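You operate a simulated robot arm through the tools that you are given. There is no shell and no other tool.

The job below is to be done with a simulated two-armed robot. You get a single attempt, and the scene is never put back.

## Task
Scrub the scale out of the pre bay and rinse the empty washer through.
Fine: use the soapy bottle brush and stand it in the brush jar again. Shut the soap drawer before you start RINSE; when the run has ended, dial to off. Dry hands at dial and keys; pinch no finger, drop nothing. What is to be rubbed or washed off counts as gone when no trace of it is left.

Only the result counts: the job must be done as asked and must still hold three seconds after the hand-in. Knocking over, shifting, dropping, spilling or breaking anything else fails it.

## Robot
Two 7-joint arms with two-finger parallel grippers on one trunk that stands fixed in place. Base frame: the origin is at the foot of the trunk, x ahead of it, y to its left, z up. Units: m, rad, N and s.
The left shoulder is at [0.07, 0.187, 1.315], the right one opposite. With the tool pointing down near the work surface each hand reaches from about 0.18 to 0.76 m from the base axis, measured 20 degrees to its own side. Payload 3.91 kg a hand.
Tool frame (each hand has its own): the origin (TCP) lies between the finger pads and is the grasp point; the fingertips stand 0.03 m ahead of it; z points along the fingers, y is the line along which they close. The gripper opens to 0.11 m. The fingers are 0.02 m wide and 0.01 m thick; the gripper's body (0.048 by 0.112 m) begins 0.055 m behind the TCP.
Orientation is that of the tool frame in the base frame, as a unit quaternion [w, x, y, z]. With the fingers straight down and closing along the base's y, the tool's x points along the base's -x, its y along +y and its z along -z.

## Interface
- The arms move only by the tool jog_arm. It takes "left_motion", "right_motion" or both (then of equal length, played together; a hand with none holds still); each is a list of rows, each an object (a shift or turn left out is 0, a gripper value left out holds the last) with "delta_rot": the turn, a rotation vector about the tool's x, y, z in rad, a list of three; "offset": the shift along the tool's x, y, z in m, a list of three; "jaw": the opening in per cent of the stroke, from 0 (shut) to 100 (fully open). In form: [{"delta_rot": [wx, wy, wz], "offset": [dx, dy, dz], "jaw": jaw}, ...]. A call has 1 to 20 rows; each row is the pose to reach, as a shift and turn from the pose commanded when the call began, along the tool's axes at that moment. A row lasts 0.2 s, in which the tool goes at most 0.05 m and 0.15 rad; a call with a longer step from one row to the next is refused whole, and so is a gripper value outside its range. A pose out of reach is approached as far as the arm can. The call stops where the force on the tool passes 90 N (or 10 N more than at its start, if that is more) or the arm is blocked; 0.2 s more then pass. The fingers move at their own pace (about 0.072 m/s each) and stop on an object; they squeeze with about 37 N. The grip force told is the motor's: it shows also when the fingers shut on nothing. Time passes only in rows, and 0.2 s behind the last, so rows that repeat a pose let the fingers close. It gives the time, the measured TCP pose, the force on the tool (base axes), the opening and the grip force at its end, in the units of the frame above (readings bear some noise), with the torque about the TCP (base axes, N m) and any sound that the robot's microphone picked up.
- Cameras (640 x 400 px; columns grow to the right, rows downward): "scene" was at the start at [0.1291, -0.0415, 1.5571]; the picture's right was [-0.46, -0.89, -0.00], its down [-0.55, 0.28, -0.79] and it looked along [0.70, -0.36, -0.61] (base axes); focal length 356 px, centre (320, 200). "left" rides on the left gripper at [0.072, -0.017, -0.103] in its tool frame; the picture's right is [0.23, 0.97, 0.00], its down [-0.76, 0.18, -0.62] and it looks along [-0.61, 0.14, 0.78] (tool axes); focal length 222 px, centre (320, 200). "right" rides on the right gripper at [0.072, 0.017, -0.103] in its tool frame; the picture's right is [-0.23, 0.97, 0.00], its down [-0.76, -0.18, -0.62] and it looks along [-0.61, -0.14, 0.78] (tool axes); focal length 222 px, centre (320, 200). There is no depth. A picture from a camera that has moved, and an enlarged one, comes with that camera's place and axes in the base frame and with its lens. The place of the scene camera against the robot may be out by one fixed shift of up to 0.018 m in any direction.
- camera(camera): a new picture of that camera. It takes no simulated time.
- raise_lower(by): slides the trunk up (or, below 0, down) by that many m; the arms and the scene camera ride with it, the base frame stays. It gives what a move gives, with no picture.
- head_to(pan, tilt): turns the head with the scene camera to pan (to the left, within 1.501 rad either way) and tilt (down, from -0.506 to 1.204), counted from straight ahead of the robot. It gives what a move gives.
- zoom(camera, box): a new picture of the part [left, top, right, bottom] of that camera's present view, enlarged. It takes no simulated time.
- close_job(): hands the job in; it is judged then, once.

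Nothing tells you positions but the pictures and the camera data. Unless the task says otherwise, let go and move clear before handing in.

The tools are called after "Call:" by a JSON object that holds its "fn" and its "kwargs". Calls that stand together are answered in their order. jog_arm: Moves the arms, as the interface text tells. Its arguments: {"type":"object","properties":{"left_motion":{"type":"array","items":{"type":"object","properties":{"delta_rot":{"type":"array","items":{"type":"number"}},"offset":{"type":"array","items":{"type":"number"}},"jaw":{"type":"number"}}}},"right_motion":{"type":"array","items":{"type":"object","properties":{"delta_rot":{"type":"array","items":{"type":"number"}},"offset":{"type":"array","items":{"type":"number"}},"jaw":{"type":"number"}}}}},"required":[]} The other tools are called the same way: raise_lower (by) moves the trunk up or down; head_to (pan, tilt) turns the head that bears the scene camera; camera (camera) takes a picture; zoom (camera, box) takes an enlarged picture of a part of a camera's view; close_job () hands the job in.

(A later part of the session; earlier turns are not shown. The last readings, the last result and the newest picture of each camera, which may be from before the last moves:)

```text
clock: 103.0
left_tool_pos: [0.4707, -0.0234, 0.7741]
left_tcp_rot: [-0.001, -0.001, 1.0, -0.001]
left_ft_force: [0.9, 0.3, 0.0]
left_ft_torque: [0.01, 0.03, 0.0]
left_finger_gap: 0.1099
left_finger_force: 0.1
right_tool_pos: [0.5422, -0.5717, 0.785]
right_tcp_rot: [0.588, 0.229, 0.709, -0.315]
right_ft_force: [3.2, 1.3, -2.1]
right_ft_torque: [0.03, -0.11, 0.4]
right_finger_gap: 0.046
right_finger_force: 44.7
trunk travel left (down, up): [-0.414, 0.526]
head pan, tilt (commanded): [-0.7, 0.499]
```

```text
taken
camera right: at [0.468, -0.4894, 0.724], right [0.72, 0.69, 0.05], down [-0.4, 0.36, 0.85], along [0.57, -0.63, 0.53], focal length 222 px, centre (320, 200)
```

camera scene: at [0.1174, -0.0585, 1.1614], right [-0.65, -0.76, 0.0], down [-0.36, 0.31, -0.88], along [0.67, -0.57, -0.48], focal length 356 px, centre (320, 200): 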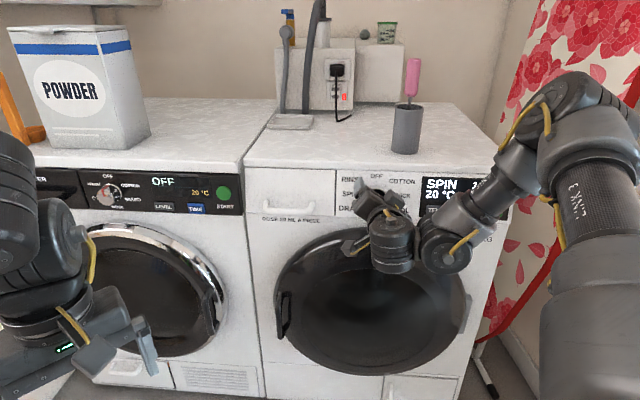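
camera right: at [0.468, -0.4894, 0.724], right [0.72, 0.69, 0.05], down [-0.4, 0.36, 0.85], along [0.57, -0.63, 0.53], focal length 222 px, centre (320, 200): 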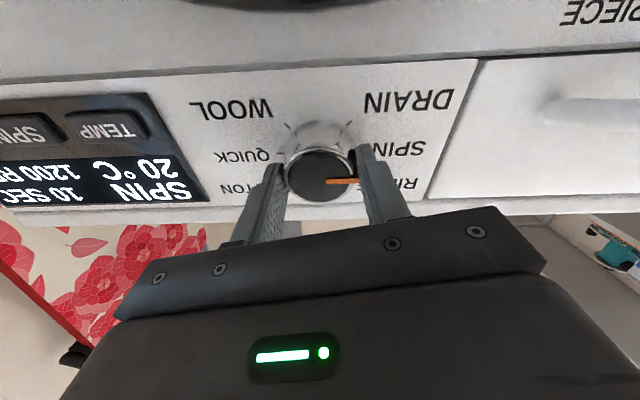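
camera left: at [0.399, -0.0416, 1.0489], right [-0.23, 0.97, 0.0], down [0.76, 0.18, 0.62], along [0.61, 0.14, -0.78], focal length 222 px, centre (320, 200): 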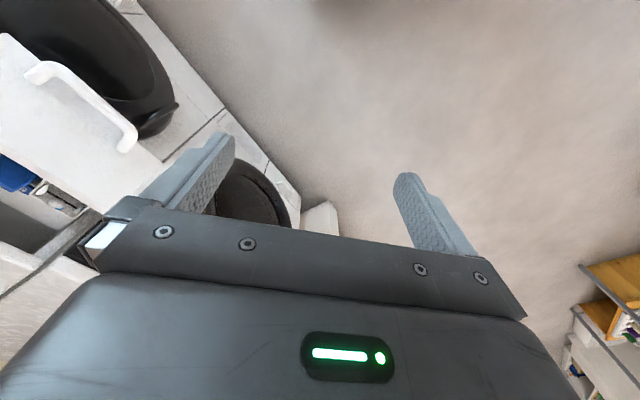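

The knob is gripped at 46 mm. Turning it 45° clockwise, from SPIN to RINSE.

Call:
{"fn": "jog_arm", "kwargs": {"right_motion": [{"delta_rot": [-0.0112, -0.0003, 0.0975], "jaw": 20}, {"delta_rot": [-0.0223, -0.0006, 0.195]}, {"delta_rot": [-0.0335, -0.0008, 0.2925]}, {"delta_rot": [-0.0446, -0.0011, 0.39]}, {"delta_rot": [-0.0558, -0.0014, 0.4875]}, {"delta_rot": [-0.0669, -0.0017, 0.585]}, {"delta_rot": [-0.0781, -0.0019, 0.6825]}, {"delta_rot": [-0.0892, -0.0022, 0.78]}, {"delta_rot": [-0.0892, -0.0022, 0.78]}]}}

Call:
{"fn": "camera", "kwargs": {"camera": "right"}}

Call:
{"fn": "zoom", "kwargs": {"camera": "scene", "box": [320, 150, 520, 300]}}

```text
clock: 105.0
left_tool_pos: [0.4682, -0.0249, 0.7741]
left_tcp_rot: [0.0, -0.002, 1.0, 0.0]
left_ft_force: [-0.7, -0.3, 0.5]
left_ft_torque: [-0.01, -0.01, -0.06]
left_finger_gap: 0.1101
left_finger_force: 0.0
right_tool_pos: [0.5392, -0.573, 0.7852]
right_tcp_rot: [0.673, 0.455, 0.582, -0.037]
right_ft_force: [-20.4, 1.1, -10.0]
right_ft_torque: [-0.18, 0.25, -1.4]
right_finger_gap: 0.0471
right_finger_force: 44.9
trunk travel left (down, up): [-0.414, 0.526]
head pan, tilt (commanded): [-0.7, 0.499]
```

```text
taken
camera right: at [0.4955, -0.4609, 0.746], right [0.49, 0.46, 0.74], down [-0.81, -0.06, 0.58], along [0.31, -0.89, 0.34], focal length 222 px, centre (320, 200)
```

right: 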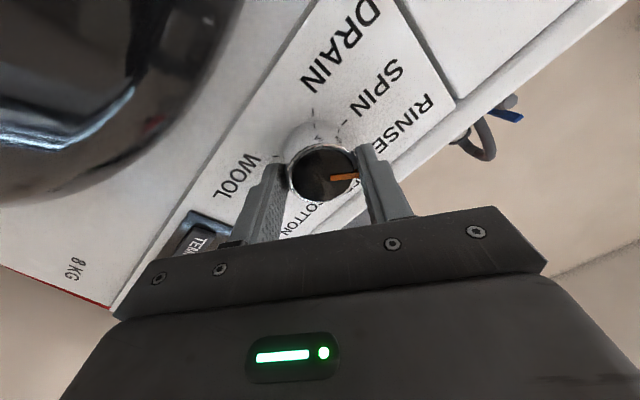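

```text
2.67 times, centred on (420, 225) of scene
camera zoom: at [0.12, -0.0612, 1.1606], right [-0.65, -0.76, 0.0], down [-0.36, 0.31, -0.88], along [0.67, -0.57, -0.48], focal length 949 px, centre (53, 133)
```

zoom: 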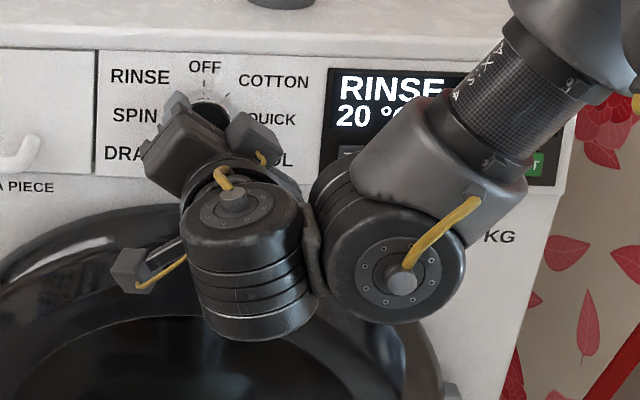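

The display reads RINSE. I'll open the fingers without moving the hand, then check that the dial holds.

Call:
{"fn": "jog_arm", "kwargs": {"right_motion": [{"jaw": 60}, {"jaw": 75}, {"jaw": 75}, {"jaw": 75}]}}

Call:
{"fn": "zoom", "kwargs": {"camera": "right", "box": [180, 80, 460, 260]}}

Call:
{"fn": "zoom", "kwargs": {"camera": "scene", "box": [320, 150, 520, 300]}}

```text
clock: 106.0
left_tool_pos: [0.4697, -0.0236, 0.7741]
left_tcp_rot: [0.0, -0.002, 1.0, -0.001]
left_ft_force: [0.7, -1.0, 1.3]
left_ft_torque: [0.02, 0.0, 0.02]
left_finger_gap: 0.1102
left_finger_force: 0.0
right_tool_pos: [0.5416, -0.5725, 0.7849]
right_tcp_rot: [0.673, 0.455, 0.582, -0.036]
right_ft_force: [0.1, 0.2, 0.0]
right_ft_torque: [0.02, 0.04, 0.0]
right_finger_gap: 0.0824
right_finger_force: 0.0
trunk travel left (down, up): [-0.414, 0.526]
head pan, tilt (commanded): [-0.7, 0.499]
```

```text
2.22 times, centred on (320, 170) of right
camera zoom: at [0.4973, -0.4596, 0.7466], right [0.49, 0.46, 0.74], down [-0.81, -0.06, 0.58], along [0.31, -0.89, 0.34], focal length 494 px, centre (320, 267)
```

zoom: 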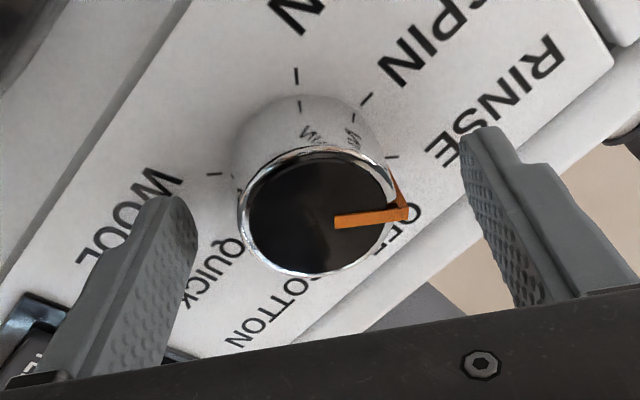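

```text
2.67 times, centred on (420, 225) of scene
camera zoom: at [0.1217, -0.0603, 1.1606], right [-0.64, -0.76, 0.0], down [-0.37, 0.31, -0.88], along [0.67, -0.57, -0.48], focal length 949 px, centre (53, 133)
```

zoom: 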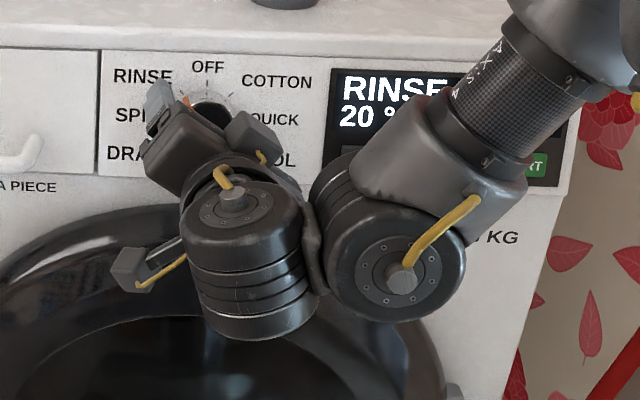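

RINSE is set and the dial holds with the fingers open. Withdrawing straight out before going to the START key.

Call:
{"fn": "jog_arm", "kwargs": {"right_motion": [{"offset": [0.0023, 0, -0.0199], "jaw": 75}, {"offset": [0.0045, 0.0001, -0.0397]}, {"offset": [0.0068, 0.0002, -0.0596]}, {"offset": [0.0068, 0.0002, -0.0596]}]}}

Call:
{"fn": "camera", "kwargs": {"camera": "right"}}

```text
clock: 107.0
left_tool_pos: [0.469, -0.0241, 0.7733]
left_tcp_rot: [0.0, -0.002, 1.0, -0.001]
left_ft_force: [0.1, -2.0, 0.0]
left_ft_torque: [0.03, -0.03, -0.02]
left_finger_gap: 0.11
left_finger_force: 0.1
right_tool_pos: [0.4993, -0.5313, 0.7836]
right_tcp_rot: [0.674, 0.455, 0.581, -0.037]
right_ft_force: [0.5, 0.3, 0.3]
right_ft_torque: [0.01, 0.01, -0.01]
right_finger_gap: 0.0825
right_finger_force: 0.0
trunk travel left (down, up): [-0.414, 0.526]
head pan, tilt (commanded): [-0.7, 0.499]
```

```text
taken
camera right: at [0.4548, -0.4176, 0.746], right [0.49, 0.46, 0.74], down [-0.81, -0.06, 0.58], along [0.31, -0.89, 0.34], focal length 222 px, centre (320, 200)
```

right: 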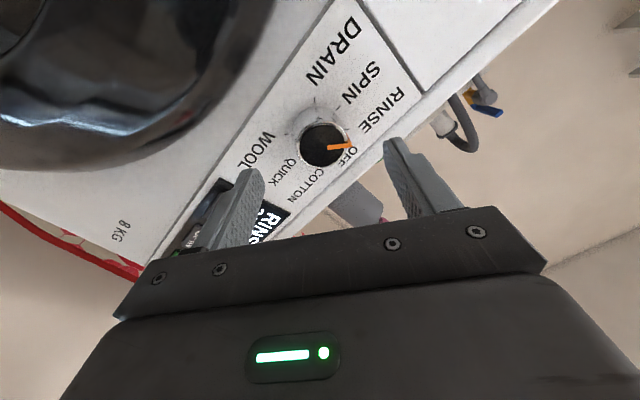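

Now across to the START key (a ≈ 0.29, z ≈ 0.75), staying about 8 cm off the panel, levelling the roll and closing the fingers on the way.

Call:
{"fn": "jog_arm", "kwargs": {"right_motion": [{"offset": [-0.0183, -0.0336, -0.0034], "delta_rot": [0.0099, 0.0002, -0.0867], "jaw": 40}, {"offset": [-0.0366, -0.0672, -0.0068], "delta_rot": [0.0198, 0.0005, -0.1734], "jaw": 0}, {"offset": [-0.0549, -0.1008, -0.0102], "delta_rot": [0.0297, 0.0007, -0.2601], "jaw": 0}, {"offset": [-0.0731, -0.1345, -0.0135], "delta_rot": [0.0397, 0.001, -0.3469], "jaw": 0}, {"offset": [-0.0914, -0.1681, -0.0169], "delta_rot": [0.0496, 0.0012, -0.4336], "jaw": 0}, {"offset": [-0.1097, -0.2017, -0.0203], "delta_rot": [0.0595, 0.0015, -0.5203], "jaw": 0}, {"offset": [-0.128, -0.2353, -0.0237], "delta_rot": [0.0694, 0.0017, -0.607], "jaw": 0}, {"offset": [-0.128, -0.2353, -0.0237], "delta_rot": [0.0694, 0.0017, -0.607], "jaw": 0}]}}

Call:
{"fn": "camera", "kwargs": {"camera": "right"}}

Call:
{"fn": "camera", "kwargs": {"camera": "scene"}}

```text
clock: 108.8
left_tool_pos: [0.4696, -0.0241, 0.7739]
left_tcp_rot: [0.0, -0.001, 1.0, 0.0]
left_ft_force: [-1.1, -0.3, 0.0]
left_ft_torque: [0.0, -0.03, -0.02]
left_finger_gap: 0.1097
left_finger_force: 0.0
right_tool_pos: [0.3579, -0.6173, 0.7706]
right_tcp_rot: [0.613, 0.285, 0.69, -0.259]
right_ft_force: [0.6, 0.2, 0.9]
right_ft_torque: [0.0, 0.0, 0.0]
right_finger_gap: 0.0002
right_finger_force: 36.9
right hand out of reach, approached as far as the arm can: row 1, 2, 3, 4, 5, 6, 7, 8
trunk travel left (down, up): [-0.414, 0.526]
head pan, tilt (commanded): [-0.7, 0.499]
```

```text
taken
camera right: at [0.2919, -0.5261, 0.7118], right [0.71, 0.67, 0.22], down [-0.5, 0.26, 0.83], along [0.5, -0.7, 0.52], focal length 222 px, centre (320, 200)
```

right: 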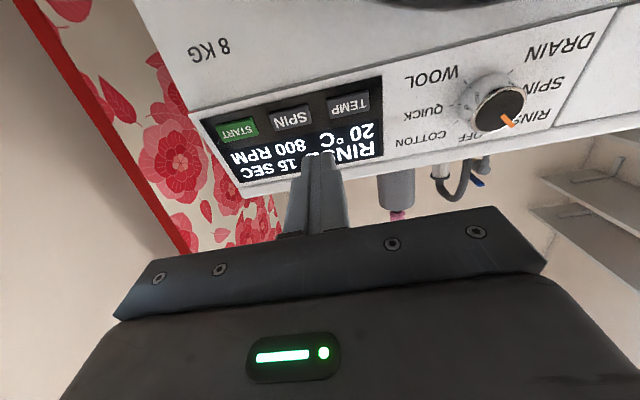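

```text
taken
camera scene: at [0.1214, -0.0599, 1.1607], right [-0.64, -0.77, 0.0], down [-0.37, 0.31, -0.88], along [0.67, -0.57, -0.48], focal length 356 px, centre (320, 200)
```

scene: 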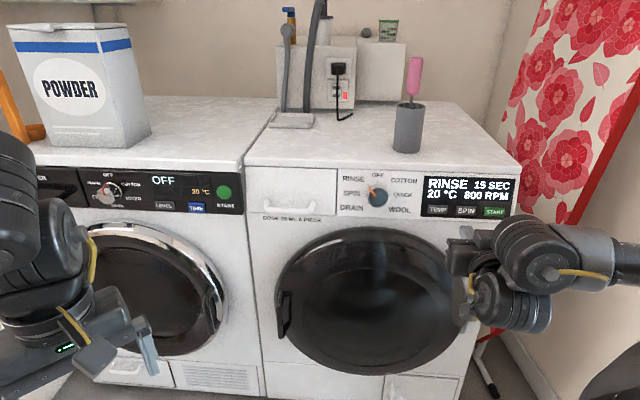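

The display reads RINSE, 15 SEC. The hand stopped short of START, so I'll move on from here, going forward and to the right.

Call:
{"fn": "jog_arm", "kwargs": {"right_motion": [{"offset": [0.0015, -0.0267, 0.0179], "jaw": 0}, {"offset": [0.003, -0.0533, 0.0358]}, {"offset": [0.0045, -0.08, 0.0538]}, {"offset": [0.006, -0.1066, 0.0717]}, {"offset": [0.006, -0.1066, 0.0717]}]}}

Call:
{"fn": "camera", "kwargs": {"camera": "right"}}

Call:
{"fn": "camera", "kwargs": {"camera": "scene"}}

```text
clock: 110.0
left_tool_pos: [0.4707, -0.0241, 0.7734]
left_tcp_rot: [0.001, -0.002, 1.0, -0.002]
left_ft_force: [0.7, -1.1, -0.3]
left_ft_torque: [0.0, -0.03, 0.0]
left_finger_gap: 0.1097
left_finger_force: 0.1
right_tool_pos: [0.3613, -0.6179, 0.7765]
right_tcp_rot: [0.614, 0.285, 0.689, -0.258]
right_ft_force: [0.3, 0.1, 0.7]
right_ft_torque: [0.0, -0.01, 0.01]
right_finger_gap: 0.0
right_finger_force: 37.1
right hand out of reach, approached as far as the arm can: row 1, 2, 3, 4, 5
trunk travel left (down, up): [-0.414, 0.526]
head pan, tilt (commanded): [-0.7, 0.499]
```

```text
taken
camera right: at [0.2941, -0.5272, 0.7166], right [0.71, 0.67, 0.22], down [-0.5, 0.26, 0.83], along [0.5, -0.7, 0.52], focal length 222 px, centre (320, 200)
```

right: 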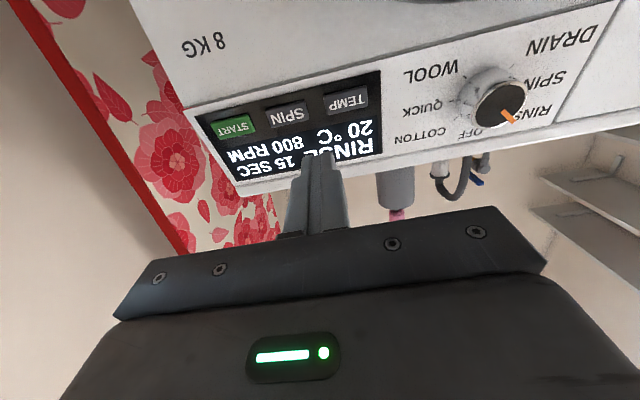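

```text
taken
camera scene: at [0.1217, -0.0603, 1.1606], right [-0.64, -0.76, 0.0], down [-0.37, 0.31, -0.88], along [0.67, -0.57, -0.48], focal length 356 px, centre (320, 200)
```

scene: 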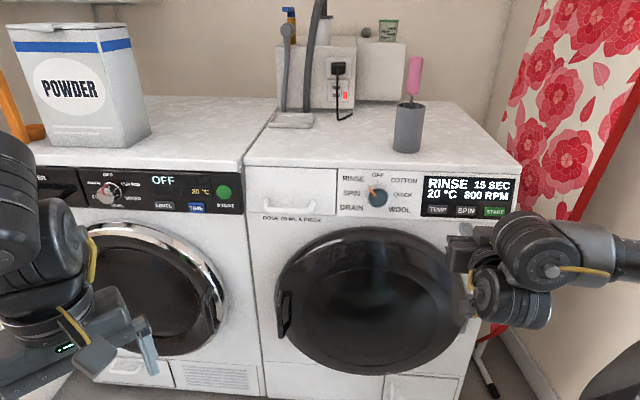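

The arm is jammed against a joint limit in this elbow-out pose. I'll raise the trunk 0.2 m and use a more downward-pointing hand aimed further to the right for START.

Call:
{"fn": "raise_lower", "kwargs": {"by": 0.2}}

Call:
{"fn": "jog_arm", "kwargs": {"right_motion": [{"offset": [0.0049, -0.0118, 0.0036], "delta_rot": [0.0315, 0.1114, 0.0142], "jaw": 0}, {"offset": [0.0098, -0.0236, 0.0071], "delta_rot": [0.063, 0.2228, 0.0284]}, {"offset": [0.0148, -0.0354, 0.0107], "delta_rot": [0.0944, 0.3341, 0.0426]}, {"offset": [0.0197, -0.0472, 0.0142], "delta_rot": [0.1259, 0.4455, 0.0568]}, {"offset": [0.0246, -0.059, 0.0178], "delta_rot": [0.1574, 0.5569, 0.071]}, {"offset": [0.0246, -0.059, 0.0178], "delta_rot": [0.1574, 0.5569, 0.071]}]}}

Call:
{"fn": "camera", "kwargs": {"camera": "right"}}

Call:
{"fn": "camera", "kwargs": {"camera": "scene"}}

```text
clock: 112.2
left_tool_pos: [0.4703, -0.0234, 0.974]
left_tcp_rot: [0.0, -0.001, 1.0, 0.0]
left_ft_force: [0.7, -0.3, 0.4]
left_ft_torque: [0.02, 0.01, 0.0]
left_finger_gap: 0.11
left_finger_force: 0.0
right_tool_pos: [0.3608, -0.6191, 0.9759]
right_tcp_rot: [0.614, 0.286, 0.689, -0.259]
right_ft_force: [0.0, -0.4, 0.7]
right_ft_torque: [0.01, 0.01, 0.0]
right_finger_gap: 0.0
right_finger_force: 37.0
trunk travel left (down, up): [-0.614, 0.326]
head pan, tilt (commanded): [-0.7, 0.499]
```

```text
clock: 113.6
left_tool_pos: [0.4707, -0.0234, 0.9738]
left_tcp_rot: [-0.001, -0.002, 1.0, -0.001]
left_ft_force: [0.5, 0.0, 0.3]
left_ft_torque: [0.04, 0.05, -0.01]
left_finger_gap: 0.11
left_finger_force: 0.1
right_tool_pos: [0.3339, -0.6856, 0.924]
right_tcp_rot: [0.394, 0.421, 0.796, -0.182]
right_ft_force: [0.2, 0.5, 0.0]
right_ft_torque: [0.0, 0.02, 0.0]
right_finger_gap: 0.0
right_finger_force: 37.2
right hand out of reach, approached as far as the arm can: row 2, 3, 4, 5, 6
trunk travel left (down, up): [-0.614, 0.326]
head pan, tilt (commanded): [-0.7, 0.499]
```

```text
taken
camera right: at [0.2749, -0.574, 0.9339], right [0.87, 0.44, 0.22], down [-0.19, -0.12, 0.98], along [0.46, -0.89, -0.02], focal length 222 px, centre (320, 200)
```

right: 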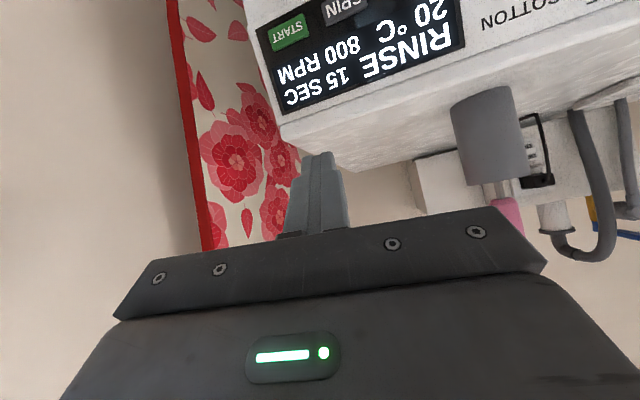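

```text
taken
camera scene: at [0.1224, -0.0607, 1.3605], right [-0.64, -0.76, 0.0], down [-0.37, 0.31, -0.88], along [0.67, -0.57, -0.48], focal length 356 px, centre (320, 200)
```

scene: 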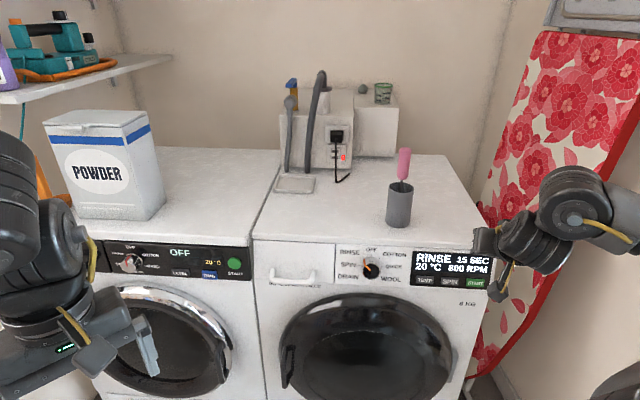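

That works better. I'll lower the hand to key height, still about 4 cm off the key, and then check alignment.

Call:
{"fn": "jog_arm", "kwargs": {"right_motion": [{"offset": [0.0173, -0.0073, 0.0269], "jaw": 0}, {"offset": [0.0345, -0.0146, 0.0539]}, {"offset": [0.0518, -0.0218, 0.0808]}, {"offset": [0.069, -0.0291, 0.1078]}, {"offset": [0.0863, -0.0364, 0.1347]}, {"offset": [0.0863, -0.0364, 0.1347]}]}}

Call:
{"fn": "camera", "kwargs": {"camera": "right"}}

Call:
{"fn": "zoom", "kwargs": {"camera": "scene", "box": [400, 220, 540, 320]}}

```text
clock: 115.0
left_tool_pos: [0.4704, -0.0229, 0.9737]
left_tcp_rot: [0.0, -0.002, 1.0, -0.001]
left_ft_force: [-0.6, -0.7, 0.0]
left_ft_torque: [0.02, -0.02, 0.0]
left_finger_gap: 0.1099
left_finger_force: 0.0
right_tool_pos: [0.3345, -0.7507, 0.7731]
right_tcp_rot: [0.386, 0.416, 0.799, -0.201]
right_ft_force: [0.6, 0.8, 0.1]
right_ft_torque: [-0.01, 0.04, -0.03]
right_finger_gap: 0.0
right_finger_force: 36.9
trunk travel left (down, up): [-0.614, 0.326]
head pan, tilt (commanded): [-0.7, 0.499]
```

```text
taken
camera right: at [0.2763, -0.637, 0.7816], right [0.88, 0.44, 0.18], down [-0.15, -0.09, 0.98], along [0.45, -0.89, -0.01], focal length 222 px, centre (320, 200)
```

right: 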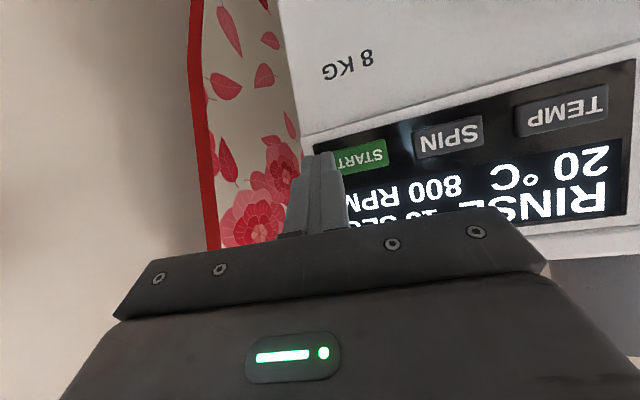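

```text
4.00 times, centred on (470, 270) of scene
camera zoom: at [0.1216, -0.06, 1.3607], right [-0.64, -0.77, 0.0], down [-0.37, 0.31, -0.88], along [0.67, -0.57, -0.48], focal length 1424 px, centre (-280, -80)
```

zoom: 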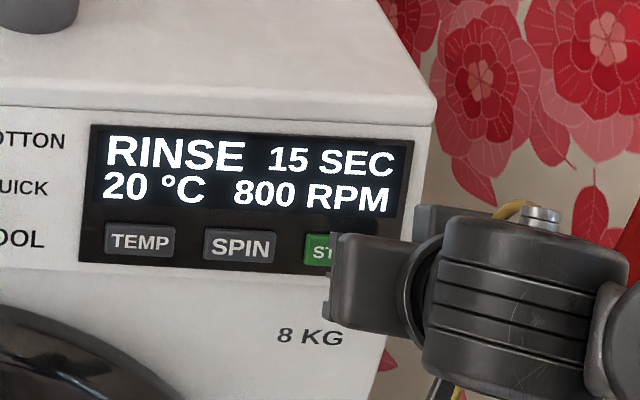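

Both heights agree; the START key is about 25 mm to the left of the fingertips. I'll shift over to its centre and look again.

Call:
{"fn": "jog_arm", "kwargs": {"right_motion": [{"offset": [0.0021, 0.0121, -0.001], "jaw": 0}, {"offset": [0.0042, 0.0241, -0.0021]}, {"offset": [0.0042, 0.0241, -0.0021]}]}}

Call:
{"fn": "camera", "kwargs": {"camera": "right"}}

Call:
{"fn": "zoom", "kwargs": {"camera": "scene", "box": [400, 220, 540, 320]}}

```text
clock: 115.8
left_tool_pos: [0.4705, -0.0235, 0.9738]
left_tcp_rot: [-0.001, -0.001, 1.0, 0.0]
left_ft_force: [-0.4, -1.0, 0.1]
left_ft_torque: [0.0, 0.0, 0.0]
left_finger_gap: 0.1101
left_finger_force: 0.1
right_tool_pos: [0.3511, -0.7331, 0.7706]
right_tcp_rot: [0.386, 0.416, 0.798, -0.201]
right_ft_force: [0.4, -0.9, 0.3]
right_ft_torque: [0.0, 0.0, -0.03]
right_finger_gap: 0.0
right_finger_force: 36.8
trunk travel left (down, up): [-0.614, 0.326]
head pan, tilt (commanded): [-0.7, 0.499]
```

```text
taken
camera right: at [0.2935, -0.6198, 0.78], right [0.88, 0.44, 0.18], down [-0.15, -0.09, 0.98], along [0.45, -0.89, -0.01], focal length 222 px, centre (320, 200)
```

right: 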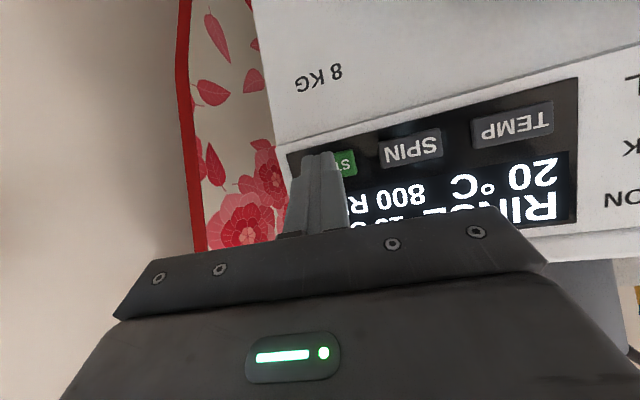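

```text
4.00 times, centred on (470, 270) of scene
camera zoom: at [0.1216, -0.0605, 1.3606], right [-0.64, -0.76, 0.0], down [-0.37, 0.31, -0.88], along [0.67, -0.57, -0.48], focal length 1424 px, centre (-280, -80)
```

zoom: 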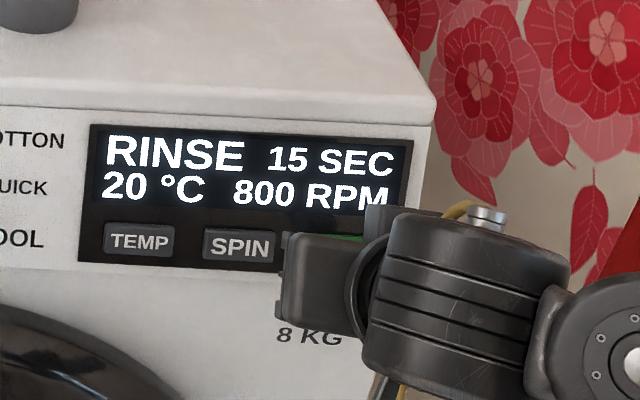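

The tips are lined up with START, but at this tilt the finger's upper corner leads. I'll drop 8 mm so that corner meets the key's middle, and advance to about 1 cm short of it.

Call:
{"fn": "jog_arm", "kwargs": {"right_motion": [{"offset": [-0.0048, 0.0022, 0.0125], "jaw": 0}, {"offset": [-0.0096, 0.0045, 0.0251]}, {"offset": [-0.0096, 0.0045, 0.0251]}]}}

Call:
{"fn": "zoom", "kwargs": {"camera": "right", "box": [240, 90, 420, 220]}}

Call:
{"fn": "zoom", "kwargs": {"camera": "scene", "box": [400, 220, 540, 320]}}

```text
clock: 116.6
left_tool_pos: [0.4687, -0.0202, 0.9759]
left_tcp_rot: [0.001, -0.002, 1.0, -0.002]
left_ft_force: [-1.0, 0.0, 0.1]
left_ft_torque: [-0.04, 0.0, 0.01]
left_finger_gap: 0.1098
left_finger_force: 0.0
right_tool_pos: [0.3659, -0.7497, 0.7638]
right_tcp_rot: [0.385, 0.414, 0.8, -0.201]
right_ft_force: [-18.7, 22.5, 1.1]
right_ft_torque: [0.2, 0.27, 0.16]
right_finger_gap: 0.0
right_finger_force: 36.5
trunk travel left (down, up): [-0.614, 0.326]
head pan, tilt (commanded): [-0.7, 0.499]
heard: click
```

```text
3.08 times, centred on (330, 155) of right
camera zoom: at [0.3091, -0.6364, 0.7731], right [0.88, 0.44, 0.17], down [-0.15, -0.09, 0.98], along [0.45, -0.89, -0.01], focal length 684 px, centre (289, 338)
```

zoom: 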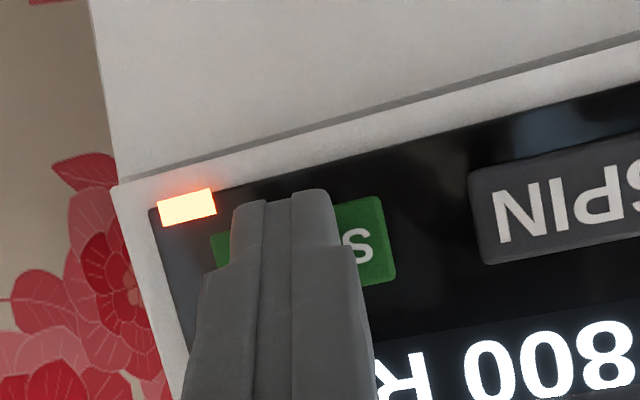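

```text
4.00 times, centred on (470, 270) of scene
camera zoom: at [0.1185, -0.0565, 1.3611], right [-0.64, -0.76, 0.0], down [-0.36, 0.31, -0.88], along [0.67, -0.57, -0.48], focal length 1424 px, centre (-280, -80)
```

zoom: 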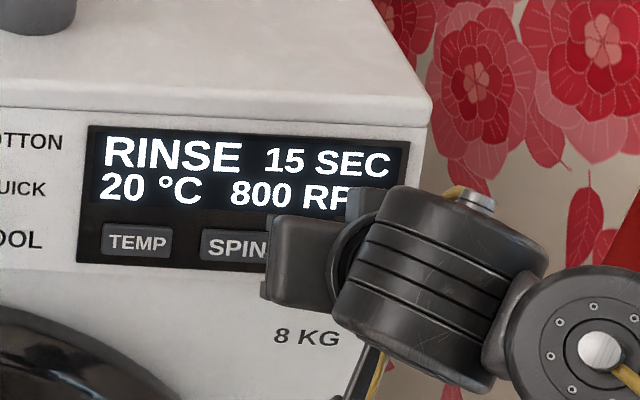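

A click was heard and a lamp beside START has lit, so the program has begun. Backing straight off the key now.

Call:
{"fn": "jog_arm", "kwargs": {"right_motion": [{"offset": [0.0123, -0.0035, -0.0154], "jaw": 0}, {"offset": [0.0307, -0.0087, -0.0386]}, {"offset": [0.0307, -0.0087, -0.0386]}]}}

Call:
{"fn": "camera", "kwargs": {"camera": "scene"}}

Call:
{"fn": "zoom", "kwargs": {"camera": "scene", "box": [320, 220, 540, 320]}}

```text
clock: 117.4
left_tool_pos: [0.4704, -0.0249, 0.973]
left_tcp_rot: [-0.001, -0.001, 1.0, 0.0]
left_ft_force: [0.6, 0.1, 0.5]
left_ft_torque: [0.01, 0.03, -0.02]
left_finger_gap: 0.11
left_finger_force: 0.1
right_tool_pos: [0.3344, -0.7184, 0.7609]
right_tcp_rot: [0.384, 0.416, 0.799, -0.201]
right_ft_force: [-0.4, 0.2, 0.8]
right_ft_torque: [0.02, 0.02, 0.01]
right_finger_gap: 0.0002
right_finger_force: 36.7
trunk travel left (down, up): [-0.614, 0.326]
head pan, tilt (commanded): [-0.7, 0.499]
```

```text
taken
camera scene: at [0.1227, -0.0614, 1.3605], right [-0.64, -0.77, 0.0], down [-0.37, 0.31, -0.88], along [0.67, -0.56, -0.48], focal length 356 px, centre (320, 200)
```

scene: 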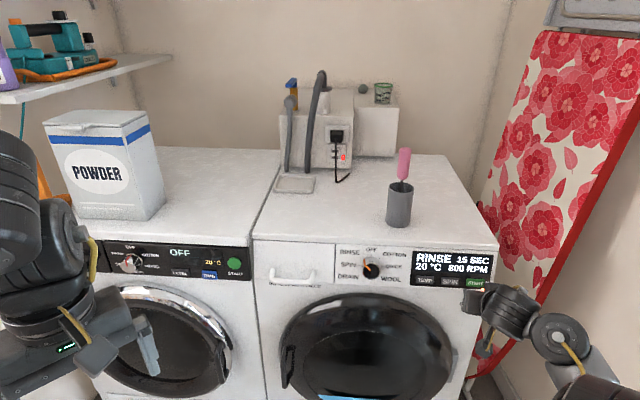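

```text
2.91 times, centred on (430, 270) of scene
camera zoom: at [0.1227, -0.0614, 1.3605], right [-0.64, -0.77, 0.0], down [-0.37, 0.31, -0.88], along [0.67, -0.56, -0.48], focal length 1035 px, centre (0, -4)
```

zoom: 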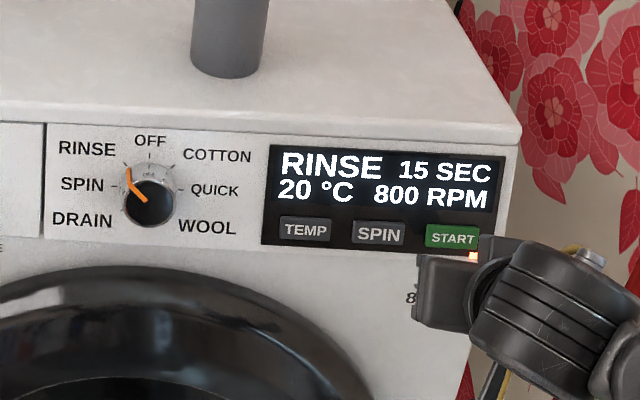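

RINSE is running: the lamp is lit and water shows in the door glass. During the 15-second run I'll move the hand back up and towards the dial without touching anything.

Call:
{"fn": "jog_arm", "kwargs": {"right_motion": [{"offset": [-0.0257, 0.0109, -0.0289], "jaw": 0}, {"offset": [-0.0514, 0.0218, -0.0578]}, {"offset": [-0.077, 0.0327, -0.0866]}, {"offset": [-0.1027, 0.0436, -0.1155]}, {"offset": [-0.1284, 0.0545, -0.1444]}, {"offset": [-0.1284, 0.0545, -0.1444]}]}}

Call:
{"fn": "zoom", "kwargs": {"camera": "scene", "box": [240, 220, 540, 400]}}

```text
clock: 118.8
left_tool_pos: [0.4716, -0.0227, 0.9739]
left_tcp_rot: [-0.001, -0.003, 1.0, -0.002]
left_ft_force: [-0.1, 0.9, -0.5]
left_ft_torque: [0.0, -0.02, -0.02]
left_finger_gap: 0.1101
left_finger_force: 0.0
right_tool_pos: [0.3614, -0.6825, 0.9143]
right_tcp_rot: [0.386, 0.414, 0.799, -0.2]
right_ft_force: [0.2, -0.3, 0.5]
right_ft_torque: [0.02, -0.01, -0.01]
right_finger_gap: 0.0
right_finger_force: 36.6
right hand out of reach, approached as far as the arm can: row 4, 5, 6
trunk travel left (down, up): [-0.614, 0.326]
head pan, tilt (commanded): [-0.7, 0.499]
```

```text
2.13 times, centred on (390, 310) of scene
camera zoom: at [0.1232, -0.0581, 1.3606], right [-0.64, -0.77, 0.0], down [-0.37, 0.31, -0.88], along [0.67, -0.57, -0.48], focal length 759 px, centre (171, -35)
```

zoom: 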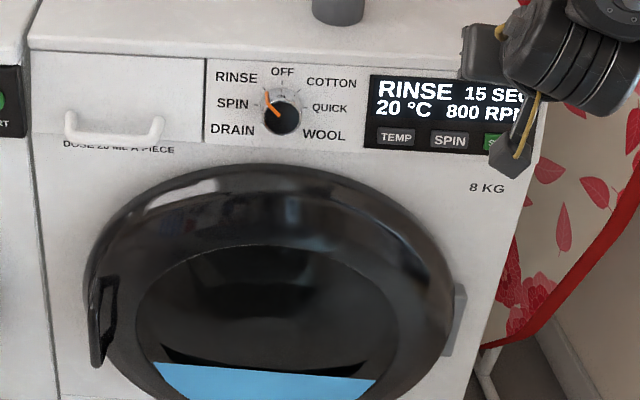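

Call:
{"fn": "jog_arm", "kwargs": {"right_motion": [{"offset": [-0.0059, 0.0333, -0.0119], "delta_rot": [-0.0275, -0.0935, -0.0121], "jaw": 0}, {"offset": [-0.0118, 0.0666, -0.0239], "delta_rot": [-0.0551, -0.1869, -0.0241]}, {"offset": [-0.0177, 0.1, -0.0358], "delta_rot": [-0.0826, -0.2804, -0.0362]}, {"offset": [-0.0236, 0.1333, -0.0477], "delta_rot": [-0.1101, -0.3739, -0.0482]}, {"offset": [-0.0295, 0.1666, -0.0597], "delta_rot": [-0.1377, -0.4673, -0.0603]}, {"offset": [-0.0354, 0.1999, -0.0716], "delta_rot": [-0.1652, -0.5608, -0.0723]}, {"offset": [-0.0354, 0.1999, -0.0716], "delta_rot": [-0.1652, -0.5608, -0.0723]}]}}

Call:
{"fn": "camera", "kwargs": {"camera": "scene"}}

```text
clock: 120.4
left_tool_pos: [0.4704, -0.0235, 0.9734]
left_tcp_rot: [-0.001, -0.002, 1.0, 0.0]
left_ft_force: [0.4, -0.3, -0.1]
left_ft_torque: [0.02, 0.04, 0.03]
left_finger_gap: 0.1098
left_finger_force: 0.1
right_tool_pos: [0.5017, -0.545, 0.9754]
right_tcp_rot: [0.593, 0.194, 0.711, -0.325]
right_ft_force: [4.4, 4.5, 2.6]
right_ft_torque: [0.33, 0.08, -0.56]
right_finger_gap: 0.0001
right_finger_force: 37.2
right hand out of reach, approached as far as the arm can: row 1, 2, 3, 4, 5, 6
trunk travel left (down, up): [-0.614, 0.326]
head pan, tilt (commanded): [-0.7, 0.499]
```

```text
taken
camera scene: at [0.1234, -0.0604, 1.3605], right [-0.64, -0.76, 0.0], down [-0.37, 0.31, -0.88], along [0.67, -0.57, -0.48], focal length 356 px, centre (320, 200)
```

scene: 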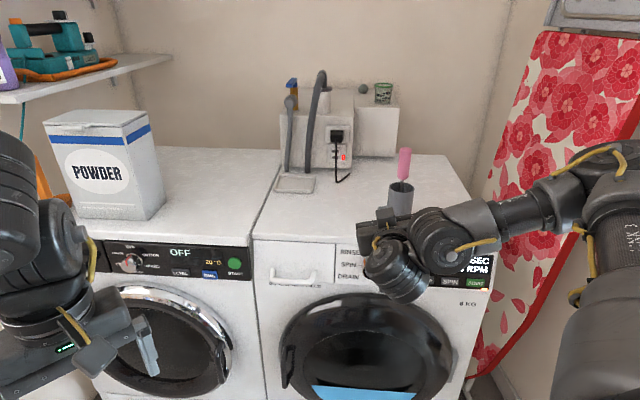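

Call:
{"fn": "jog_arm", "kwargs": {"right_motion": [{"jaw": 0}, {"jaw": 0}]}}

Call:
{"fn": "camera", "kwargs": {"camera": "right"}}

```text
clock: 121.0
left_tool_pos: [0.4701, -0.0234, 0.9733]
left_tcp_rot: [-0.001, -0.001, 1.0, 0.0]
left_ft_force: [-0.1, 0.0, -0.2]
left_ft_torque: [0.01, -0.04, 0.01]
left_finger_gap: 0.1101
left_finger_force: 0.0
right_tool_pos: [0.5056, -0.5421, 0.9855]
right_tcp_rot: [0.616, 0.283, 0.689, -0.256]
right_ft_force: [-0.1, -0.1, 0.7]
right_ft_torque: [-0.01, 0.01, 0.02]
right_finger_gap: 0.0
right_finger_force: 37.2
trunk travel left (down, up): [-0.614, 0.326]
head pan, tilt (commanded): [-0.7, 0.499]
```

```text
taken
camera right: at [0.4404, -0.451, 0.9271], right [0.71, 0.67, 0.22], down [-0.5, 0.26, 0.83], along [0.5, -0.69, 0.52], focal length 222 px, centre (320, 200)
```

right: 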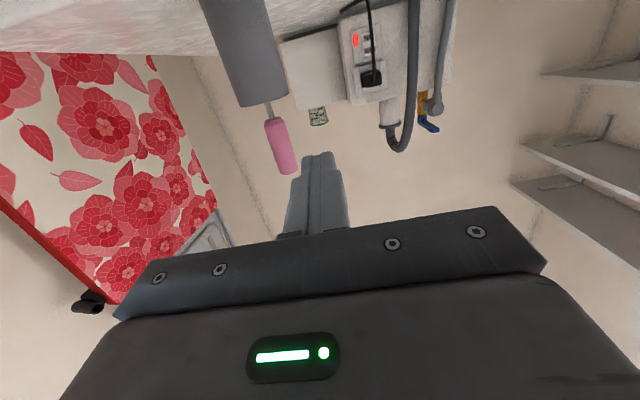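

The hand is back in the level pose used before. Lowering the trunk 0.2 m brings it to dial height while the rinse continues.

Call:
{"fn": "raise_lower", "kwargs": {"by": -0.2}}

Call:
{"fn": "camera", "kwargs": {"camera": "right"}}

Call:
{"fn": "camera", "kwargs": {"camera": "scene"}}

```text
clock: 123.2
left_tool_pos: [0.4698, -0.0244, 0.7743]
left_tcp_rot: [0.0, -0.002, 1.0, -0.001]
left_ft_force: [0.4, 0.7, 0.1]
left_ft_torque: [0.02, 0.0, 0.0]
left_finger_gap: 0.1102
left_finger_force: 0.2
right_tool_pos: [0.5052, -0.5413, 0.7864]
right_tcp_rot: [0.616, 0.282, 0.69, -0.256]
right_ft_force: [0.3, -0.5, 0.6]
right_ft_torque: [-0.03, 0.01, 0.01]
right_finger_gap: 0.0
right_finger_force: 37.3
trunk travel left (down, up): [-0.414, 0.526]
head pan, tilt (commanded): [-0.7, 0.499]
```

```text
taken
camera right: at [0.44, -0.4509, 0.7274], right [0.7, 0.67, 0.22], down [-0.5, 0.26, 0.83], along [0.5, -0.69, 0.52], focal length 222 px, centre (320, 200)
```

right: 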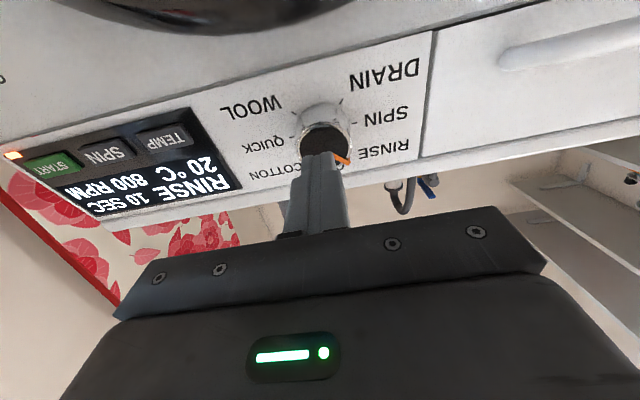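

```text
taken
camera scene: at [0.1216, -0.0601, 1.1607], right [-0.64, -0.76, 0.0], down [-0.37, 0.31, -0.88], along [0.67, -0.57, -0.48], focal length 356 px, centre (320, 200)
```

scene: 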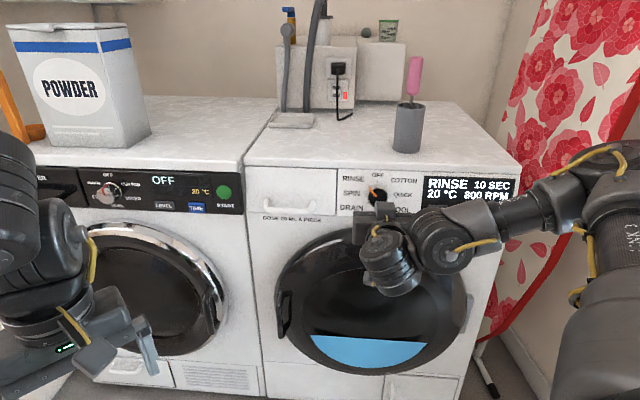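

Ten seconds remain. I'll roll to -10° and open the fingers at the standoff, then wait for the run to end.

Call:
{"fn": "jog_arm", "kwargs": {"right_motion": [{"delta_rot": [0.0105, 0, -0.0869], "jaw": 40}, {"delta_rot": [0.0211, 0, -0.1737], "jaw": 75}, {"delta_rot": [0.0211, 0, -0.1737], "jaw": 75}, {"delta_rot": [0.0211, 0, -0.1737], "jaw": 75}, {"delta_rot": [0.0211, 0, -0.1737], "jaw": 75}, {"delta_rot": [0.0211, 0, -0.1737], "jaw": 75}, {"delta_rot": [0.0211, 0, -0.1737], "jaw": 75}, {"delta_rot": [0.0211, 0, -0.1737], "jaw": 75}, {"delta_rot": [0.0211, 0, -0.1737], "jaw": 75}, {"delta_rot": [0.0211, 0, -0.1737], "jaw": 75}, {"delta_rot": [0.0211, 0, -0.1737], "jaw": 75}, {"delta_rot": [0.0211, 0, -0.1737], "jaw": 75}, {"delta_rot": [0.0211, 0, -0.1737], "jaw": 75}, {"delta_rot": [0.0211, 0, -0.1737], "jaw": 75}, {"delta_rot": [0.0211, 0, -0.1737], "jaw": 75}, {"delta_rot": [0.0211, 0, -0.1737], "jaw": 75}, {"delta_rot": [0.0211, 0, -0.1737], "jaw": 75}, {"delta_rot": [0.0211, 0, -0.1737], "jaw": 75}, {"delta_rot": [0.0211, 0, -0.1737], "jaw": 75}, {"delta_rot": [0.0211, 0, -0.1737], "jaw": 75}]}}

Call:
{"fn": "camera", "kwargs": {"camera": "right"}}

Call:
{"fn": "camera", "kwargs": {"camera": "scene"}}

```text
clock: 127.3
left_tool_pos: [0.4701, -0.0239, 0.7735]
left_tcp_rot: [0.0, -0.001, 1.0, -0.001]
left_ft_force: [-0.1, -0.3, -0.1]
left_ft_torque: [-0.01, 0.0, 0.01]
left_finger_gap: 0.11
left_finger_force: 0.1
right_tool_pos: [0.5068, -0.5423, 0.7869]
right_tcp_rot: [0.589, 0.228, 0.708, -0.315]
right_ft_force: [0.3, -0.4, -0.7]
right_ft_torque: [-0.02, 0.0, -0.04]
right_finger_gap: 0.0827
right_finger_force: 0.2
trunk travel left (down, up): [-0.414, 0.526]
head pan, tilt (commanded): [-0.7, 0.499]
```

```text
taken
camera right: at [0.4324, -0.4585, 0.7253], right [0.72, 0.69, 0.05], down [-0.4, 0.36, 0.84], along [0.56, -0.63, 0.54], focal length 222 px, centre (320, 200)
```

right: 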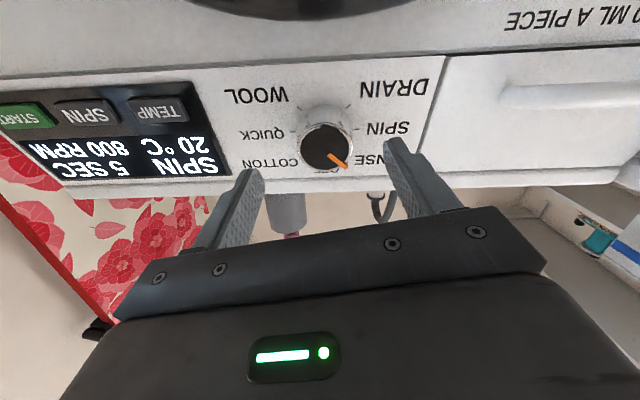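

```text
taken
camera scene: at [0.1218, -0.0602, 1.1606], right [-0.64, -0.76, 0.0], down [-0.37, 0.31, -0.88], along [0.67, -0.57, -0.48], focal length 356 px, centre (320, 200)
```

scene: 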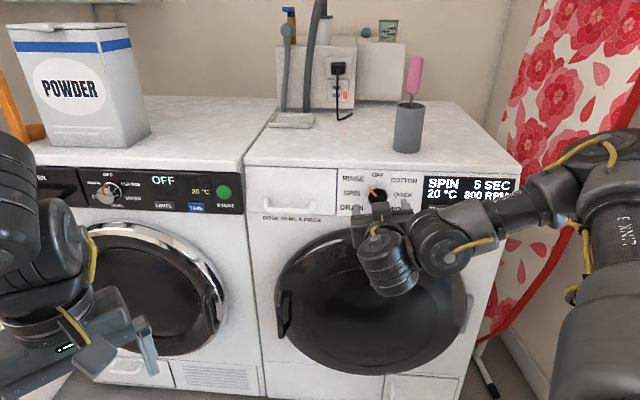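

The program is in its last spin, with 5 seconds left. Waiting it out with the hand still.

Call:
{"fn": "jog_arm", "kwargs": {"right_motion": [{"jaw": 75}, {"jaw": 75}, {"jaw": 75}, {"jaw": 75}, {"jaw": 75}, {"jaw": 75}, {"jaw": 75}, {"jaw": 75}, {"jaw": 75}, {"jaw": 75}, {"jaw": 75}, {"jaw": 75}, {"jaw": 75}, {"jaw": 75}, {"jaw": 75}, {"jaw": 75}, {"jaw": 75}, {"jaw": 75}, {"jaw": 75}, {"jaw": 75}]}}

Call:
{"fn": "jog_arm", "kwargs": {"right_motion": [{"jaw": 75}, {"jaw": 75}, {"jaw": 75}, {"jaw": 75}, {"jaw": 75}, {"jaw": 75}, {"jaw": 75}, {"jaw": 75}, {"jaw": 75}, {"jaw": 75}, {"jaw": 75}, {"jaw": 75}, {"jaw": 75}, {"jaw": 75}, {"jaw": 75}]}}

Call:
{"fn": "camera", "kwargs": {"camera": "right"}}

Call:
{"fn": "camera", "kwargs": {"camera": "scene"}}

```text
clock: 131.6
left_tool_pos: [0.4699, -0.0247, 0.774]
left_tcp_rot: [0.0, -0.002, 1.0, 0.0]
left_ft_force: [0.5, -1.1, -0.4]
left_ft_torque: [-0.02, 0.0, 0.02]
left_finger_gap: 0.1101
left_finger_force: 0.0
right_tool_pos: [0.5059, -0.5412, 0.7877]
right_tcp_rot: [0.589, 0.228, 0.708, -0.316]
right_ft_force: [-0.6, -0.3, 0.0]
right_ft_torque: [0.02, 0.01, -0.02]
right_finger_gap: 0.0824
right_finger_force: 0.1
trunk travel left (down, up): [-0.414, 0.526]
head pan, tilt (commanded): [-0.7, 0.499]
```

```text
clock: 134.8
left_tool_pos: [0.4705, -0.0239, 0.773]
left_tcp_rot: [-0.001, -0.002, 1.0, -0.001]
left_ft_force: [0.6, 0.5, -0.5]
left_ft_torque: [0.0, 0.0, -0.01]
left_finger_gap: 0.1101
left_finger_force: 0.1
right_tool_pos: [0.506, -0.5405, 0.7864]
right_tcp_rot: [0.589, 0.228, 0.708, -0.316]
right_ft_force: [-0.3, 0.4, 0.0]
right_ft_torque: [0.01, 0.0, 0.01]
right_finger_gap: 0.0827
right_finger_force: 0.1
trunk travel left (down, up): [-0.414, 0.526]
head pan, tilt (commanded): [-0.7, 0.499]
```

```text
taken
camera right: at [0.4324, -0.4585, 0.7252], right [0.72, 0.69, 0.05], down [-0.4, 0.36, 0.84], along [0.56, -0.63, 0.54], focal length 222 px, centre (320, 200)
```

right: 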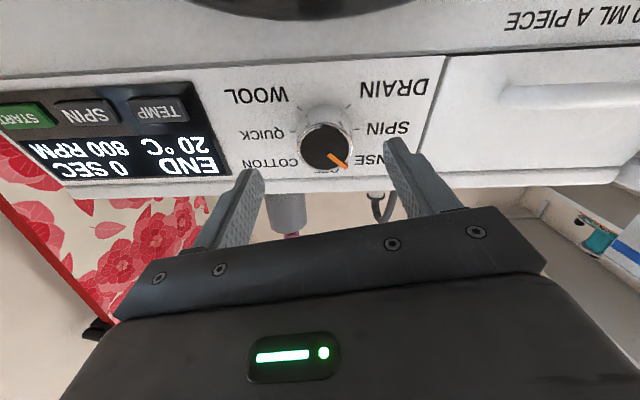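

```text
taken
camera scene: at [0.1218, -0.0602, 1.1606], right [-0.64, -0.76, 0.0], down [-0.37, 0.31, -0.88], along [0.67, -0.57, -0.48], focal length 356 px, centre (320, 200)
```

scene: 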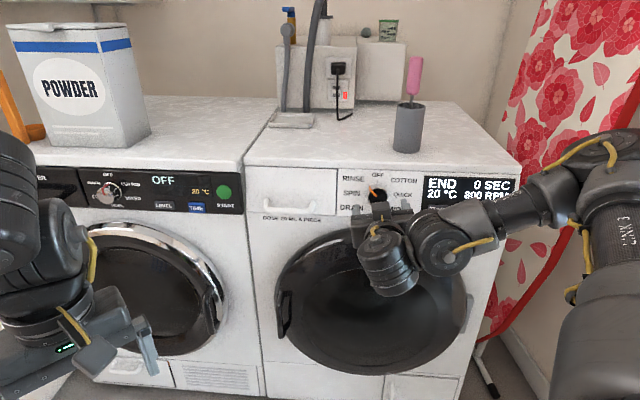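

The display shows END, 0 SEC, so the run is over. Now the dial: I'll advance onto the knob again as before.

Call:
{"fn": "jog_arm", "kwargs": {"right_motion": [{"offset": [-0.0016, 0.0037, 0.016], "jaw": 75}, {"offset": [-0.0031, 0.0037, 0.0319]}, {"offset": [-0.0047, 0.0037, 0.0479]}, {"offset": [-0.0047, 0.0037, 0.0479]}]}}

Call:
{"fn": "camera", "kwargs": {"camera": "right"}}

```text
clock: 135.8
left_tool_pos: [0.4696, -0.024, 0.7736]
left_tcp_rot: [0.001, -0.001, 1.0, -0.001]
left_ft_force: [0.0, -0.4, -0.4]
left_ft_torque: [0.0, 0.01, -0.02]
left_finger_gap: 0.1101
left_finger_force: 0.2
right_tool_pos: [0.5429, -0.5718, 0.7862]
right_tcp_rot: [0.589, 0.228, 0.708, -0.315]
right_ft_force: [0.5, 0.3, -0.5]
right_ft_torque: [-0.04, 0.0, -0.01]
right_finger_gap: 0.0826
right_finger_force: 0.0
trunk travel left (down, up): [-0.414, 0.526]
head pan, tilt (commanded): [-0.7, 0.499]
```

```text
taken
camera right: at [0.469, -0.4905, 0.7249], right [0.72, 0.69, 0.05], down [-0.4, 0.36, 0.84], along [0.56, -0.63, 0.54], focal length 222 px, centre (320, 200)
```

right: 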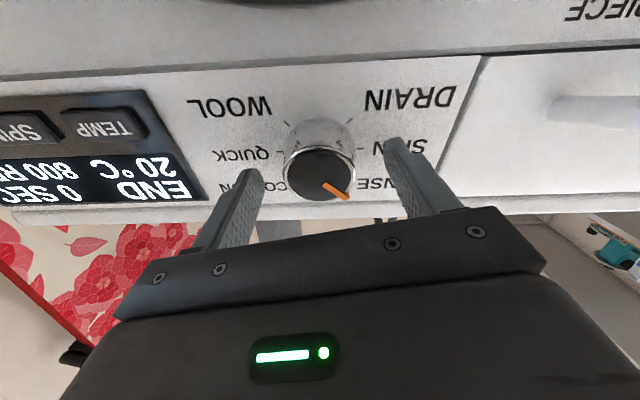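

Same pose as for the last turn, with no contact. Closing on the knob.

Call:
{"fn": "jog_arm", "kwargs": {"right_motion": [{"jaw": 50}, {"jaw": 30}, {"jaw": 20}, {"jaw": 20}]}}

Call:
{"fn": "jog_arm", "kwargs": {"right_motion": [{"delta_rot": [-0.0112, -0.0003, 0.0975], "jaw": 20}, {"delta_rot": [-0.0223, -0.0006, 0.195]}, {"delta_rot": [-0.0335, -0.0008, 0.2925]}, {"delta_rot": [-0.0446, -0.0011, 0.39]}, {"delta_rot": [-0.0558, -0.0014, 0.4875]}, {"delta_rot": [-0.0669, -0.0017, 0.585]}, {"delta_rot": [-0.0781, -0.0019, 0.6825]}, {"delta_rot": [-0.0892, -0.0022, 0.78]}, {"delta_rot": [-0.0892, -0.0022, 0.78]}]}}

Call:
{"fn": "camera", "kwargs": {"camera": "right"}}

Call:
{"fn": "zoom", "kwargs": {"camera": "scene", "box": [320, 150, 520, 300]}}

```text
clock: 136.8
left_tool_pos: [0.4696, -0.0252, 0.7736]
left_tcp_rot: [-0.001, -0.002, 1.0, 0.0]
left_ft_force: [-0.2, 0.1, -0.8]
left_ft_torque: [0.0, 0.01, -0.01]
left_finger_gap: 0.11
left_finger_force: 0.0
right_tool_pos: [0.5424, -0.5728, 0.7867]
right_tcp_rot: [0.589, 0.228, 0.708, -0.316]
right_ft_force: [2.4, 0.9, -0.8]
right_ft_torque: [-0.03, -0.12, 0.23]
right_finger_gap: 0.0461
right_finger_force: 44.8
trunk travel left (down, up): [-0.414, 0.526]
head pan, tilt (commanded): [-0.7, 0.499]
```

```text
clock: 138.8
left_tool_pos: [0.4677, -0.026, 0.7757]
left_tcp_rot: [0.001, -0.002, 1.0, 0.0]
left_ft_force: [0.4, 0.0, 0.8]
left_ft_torque: [-0.03, -0.02, 0.02]
left_finger_gap: 0.11
left_finger_force: 0.0
right_tool_pos: [0.5396, -0.574, 0.7849]
right_tcp_rot: [0.675, 0.455, 0.58, -0.038]
right_ft_force: [-34.0, -5.6, -10.0]
right_ft_torque: [-0.4, 0.24, -2.04]
right_finger_gap: 0.0476
right_finger_force: 45.3
trunk travel left (down, up): [-0.414, 0.526]
head pan, tilt (commanded): [-0.7, 0.499]
```

```text
taken
camera right: at [0.4964, -0.462, 0.7458], right [0.49, 0.46, 0.74], down [-0.82, -0.06, 0.57], along [0.3, -0.89, 0.35], focal length 222 px, centre (320, 200)
```

right: 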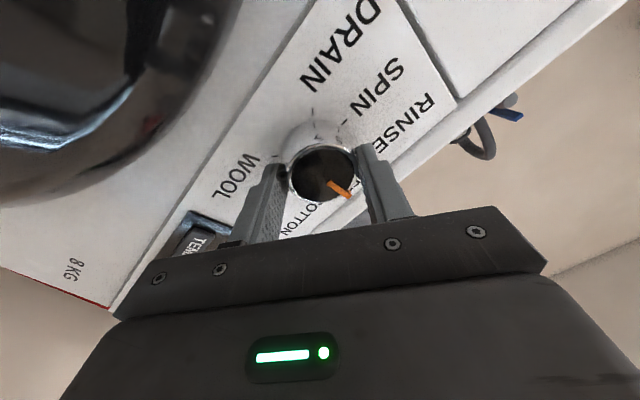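

```text
2.67 times, centred on (420, 225) of scene
camera zoom: at [0.1183, -0.0621, 1.1607], right [-0.65, -0.76, 0.0], down [-0.36, 0.31, -0.88], along [0.67, -0.57, -0.48], focal length 949 px, centre (53, 133)
```

zoom: 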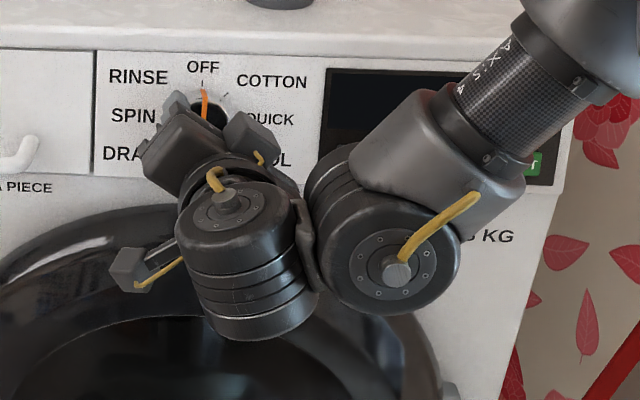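

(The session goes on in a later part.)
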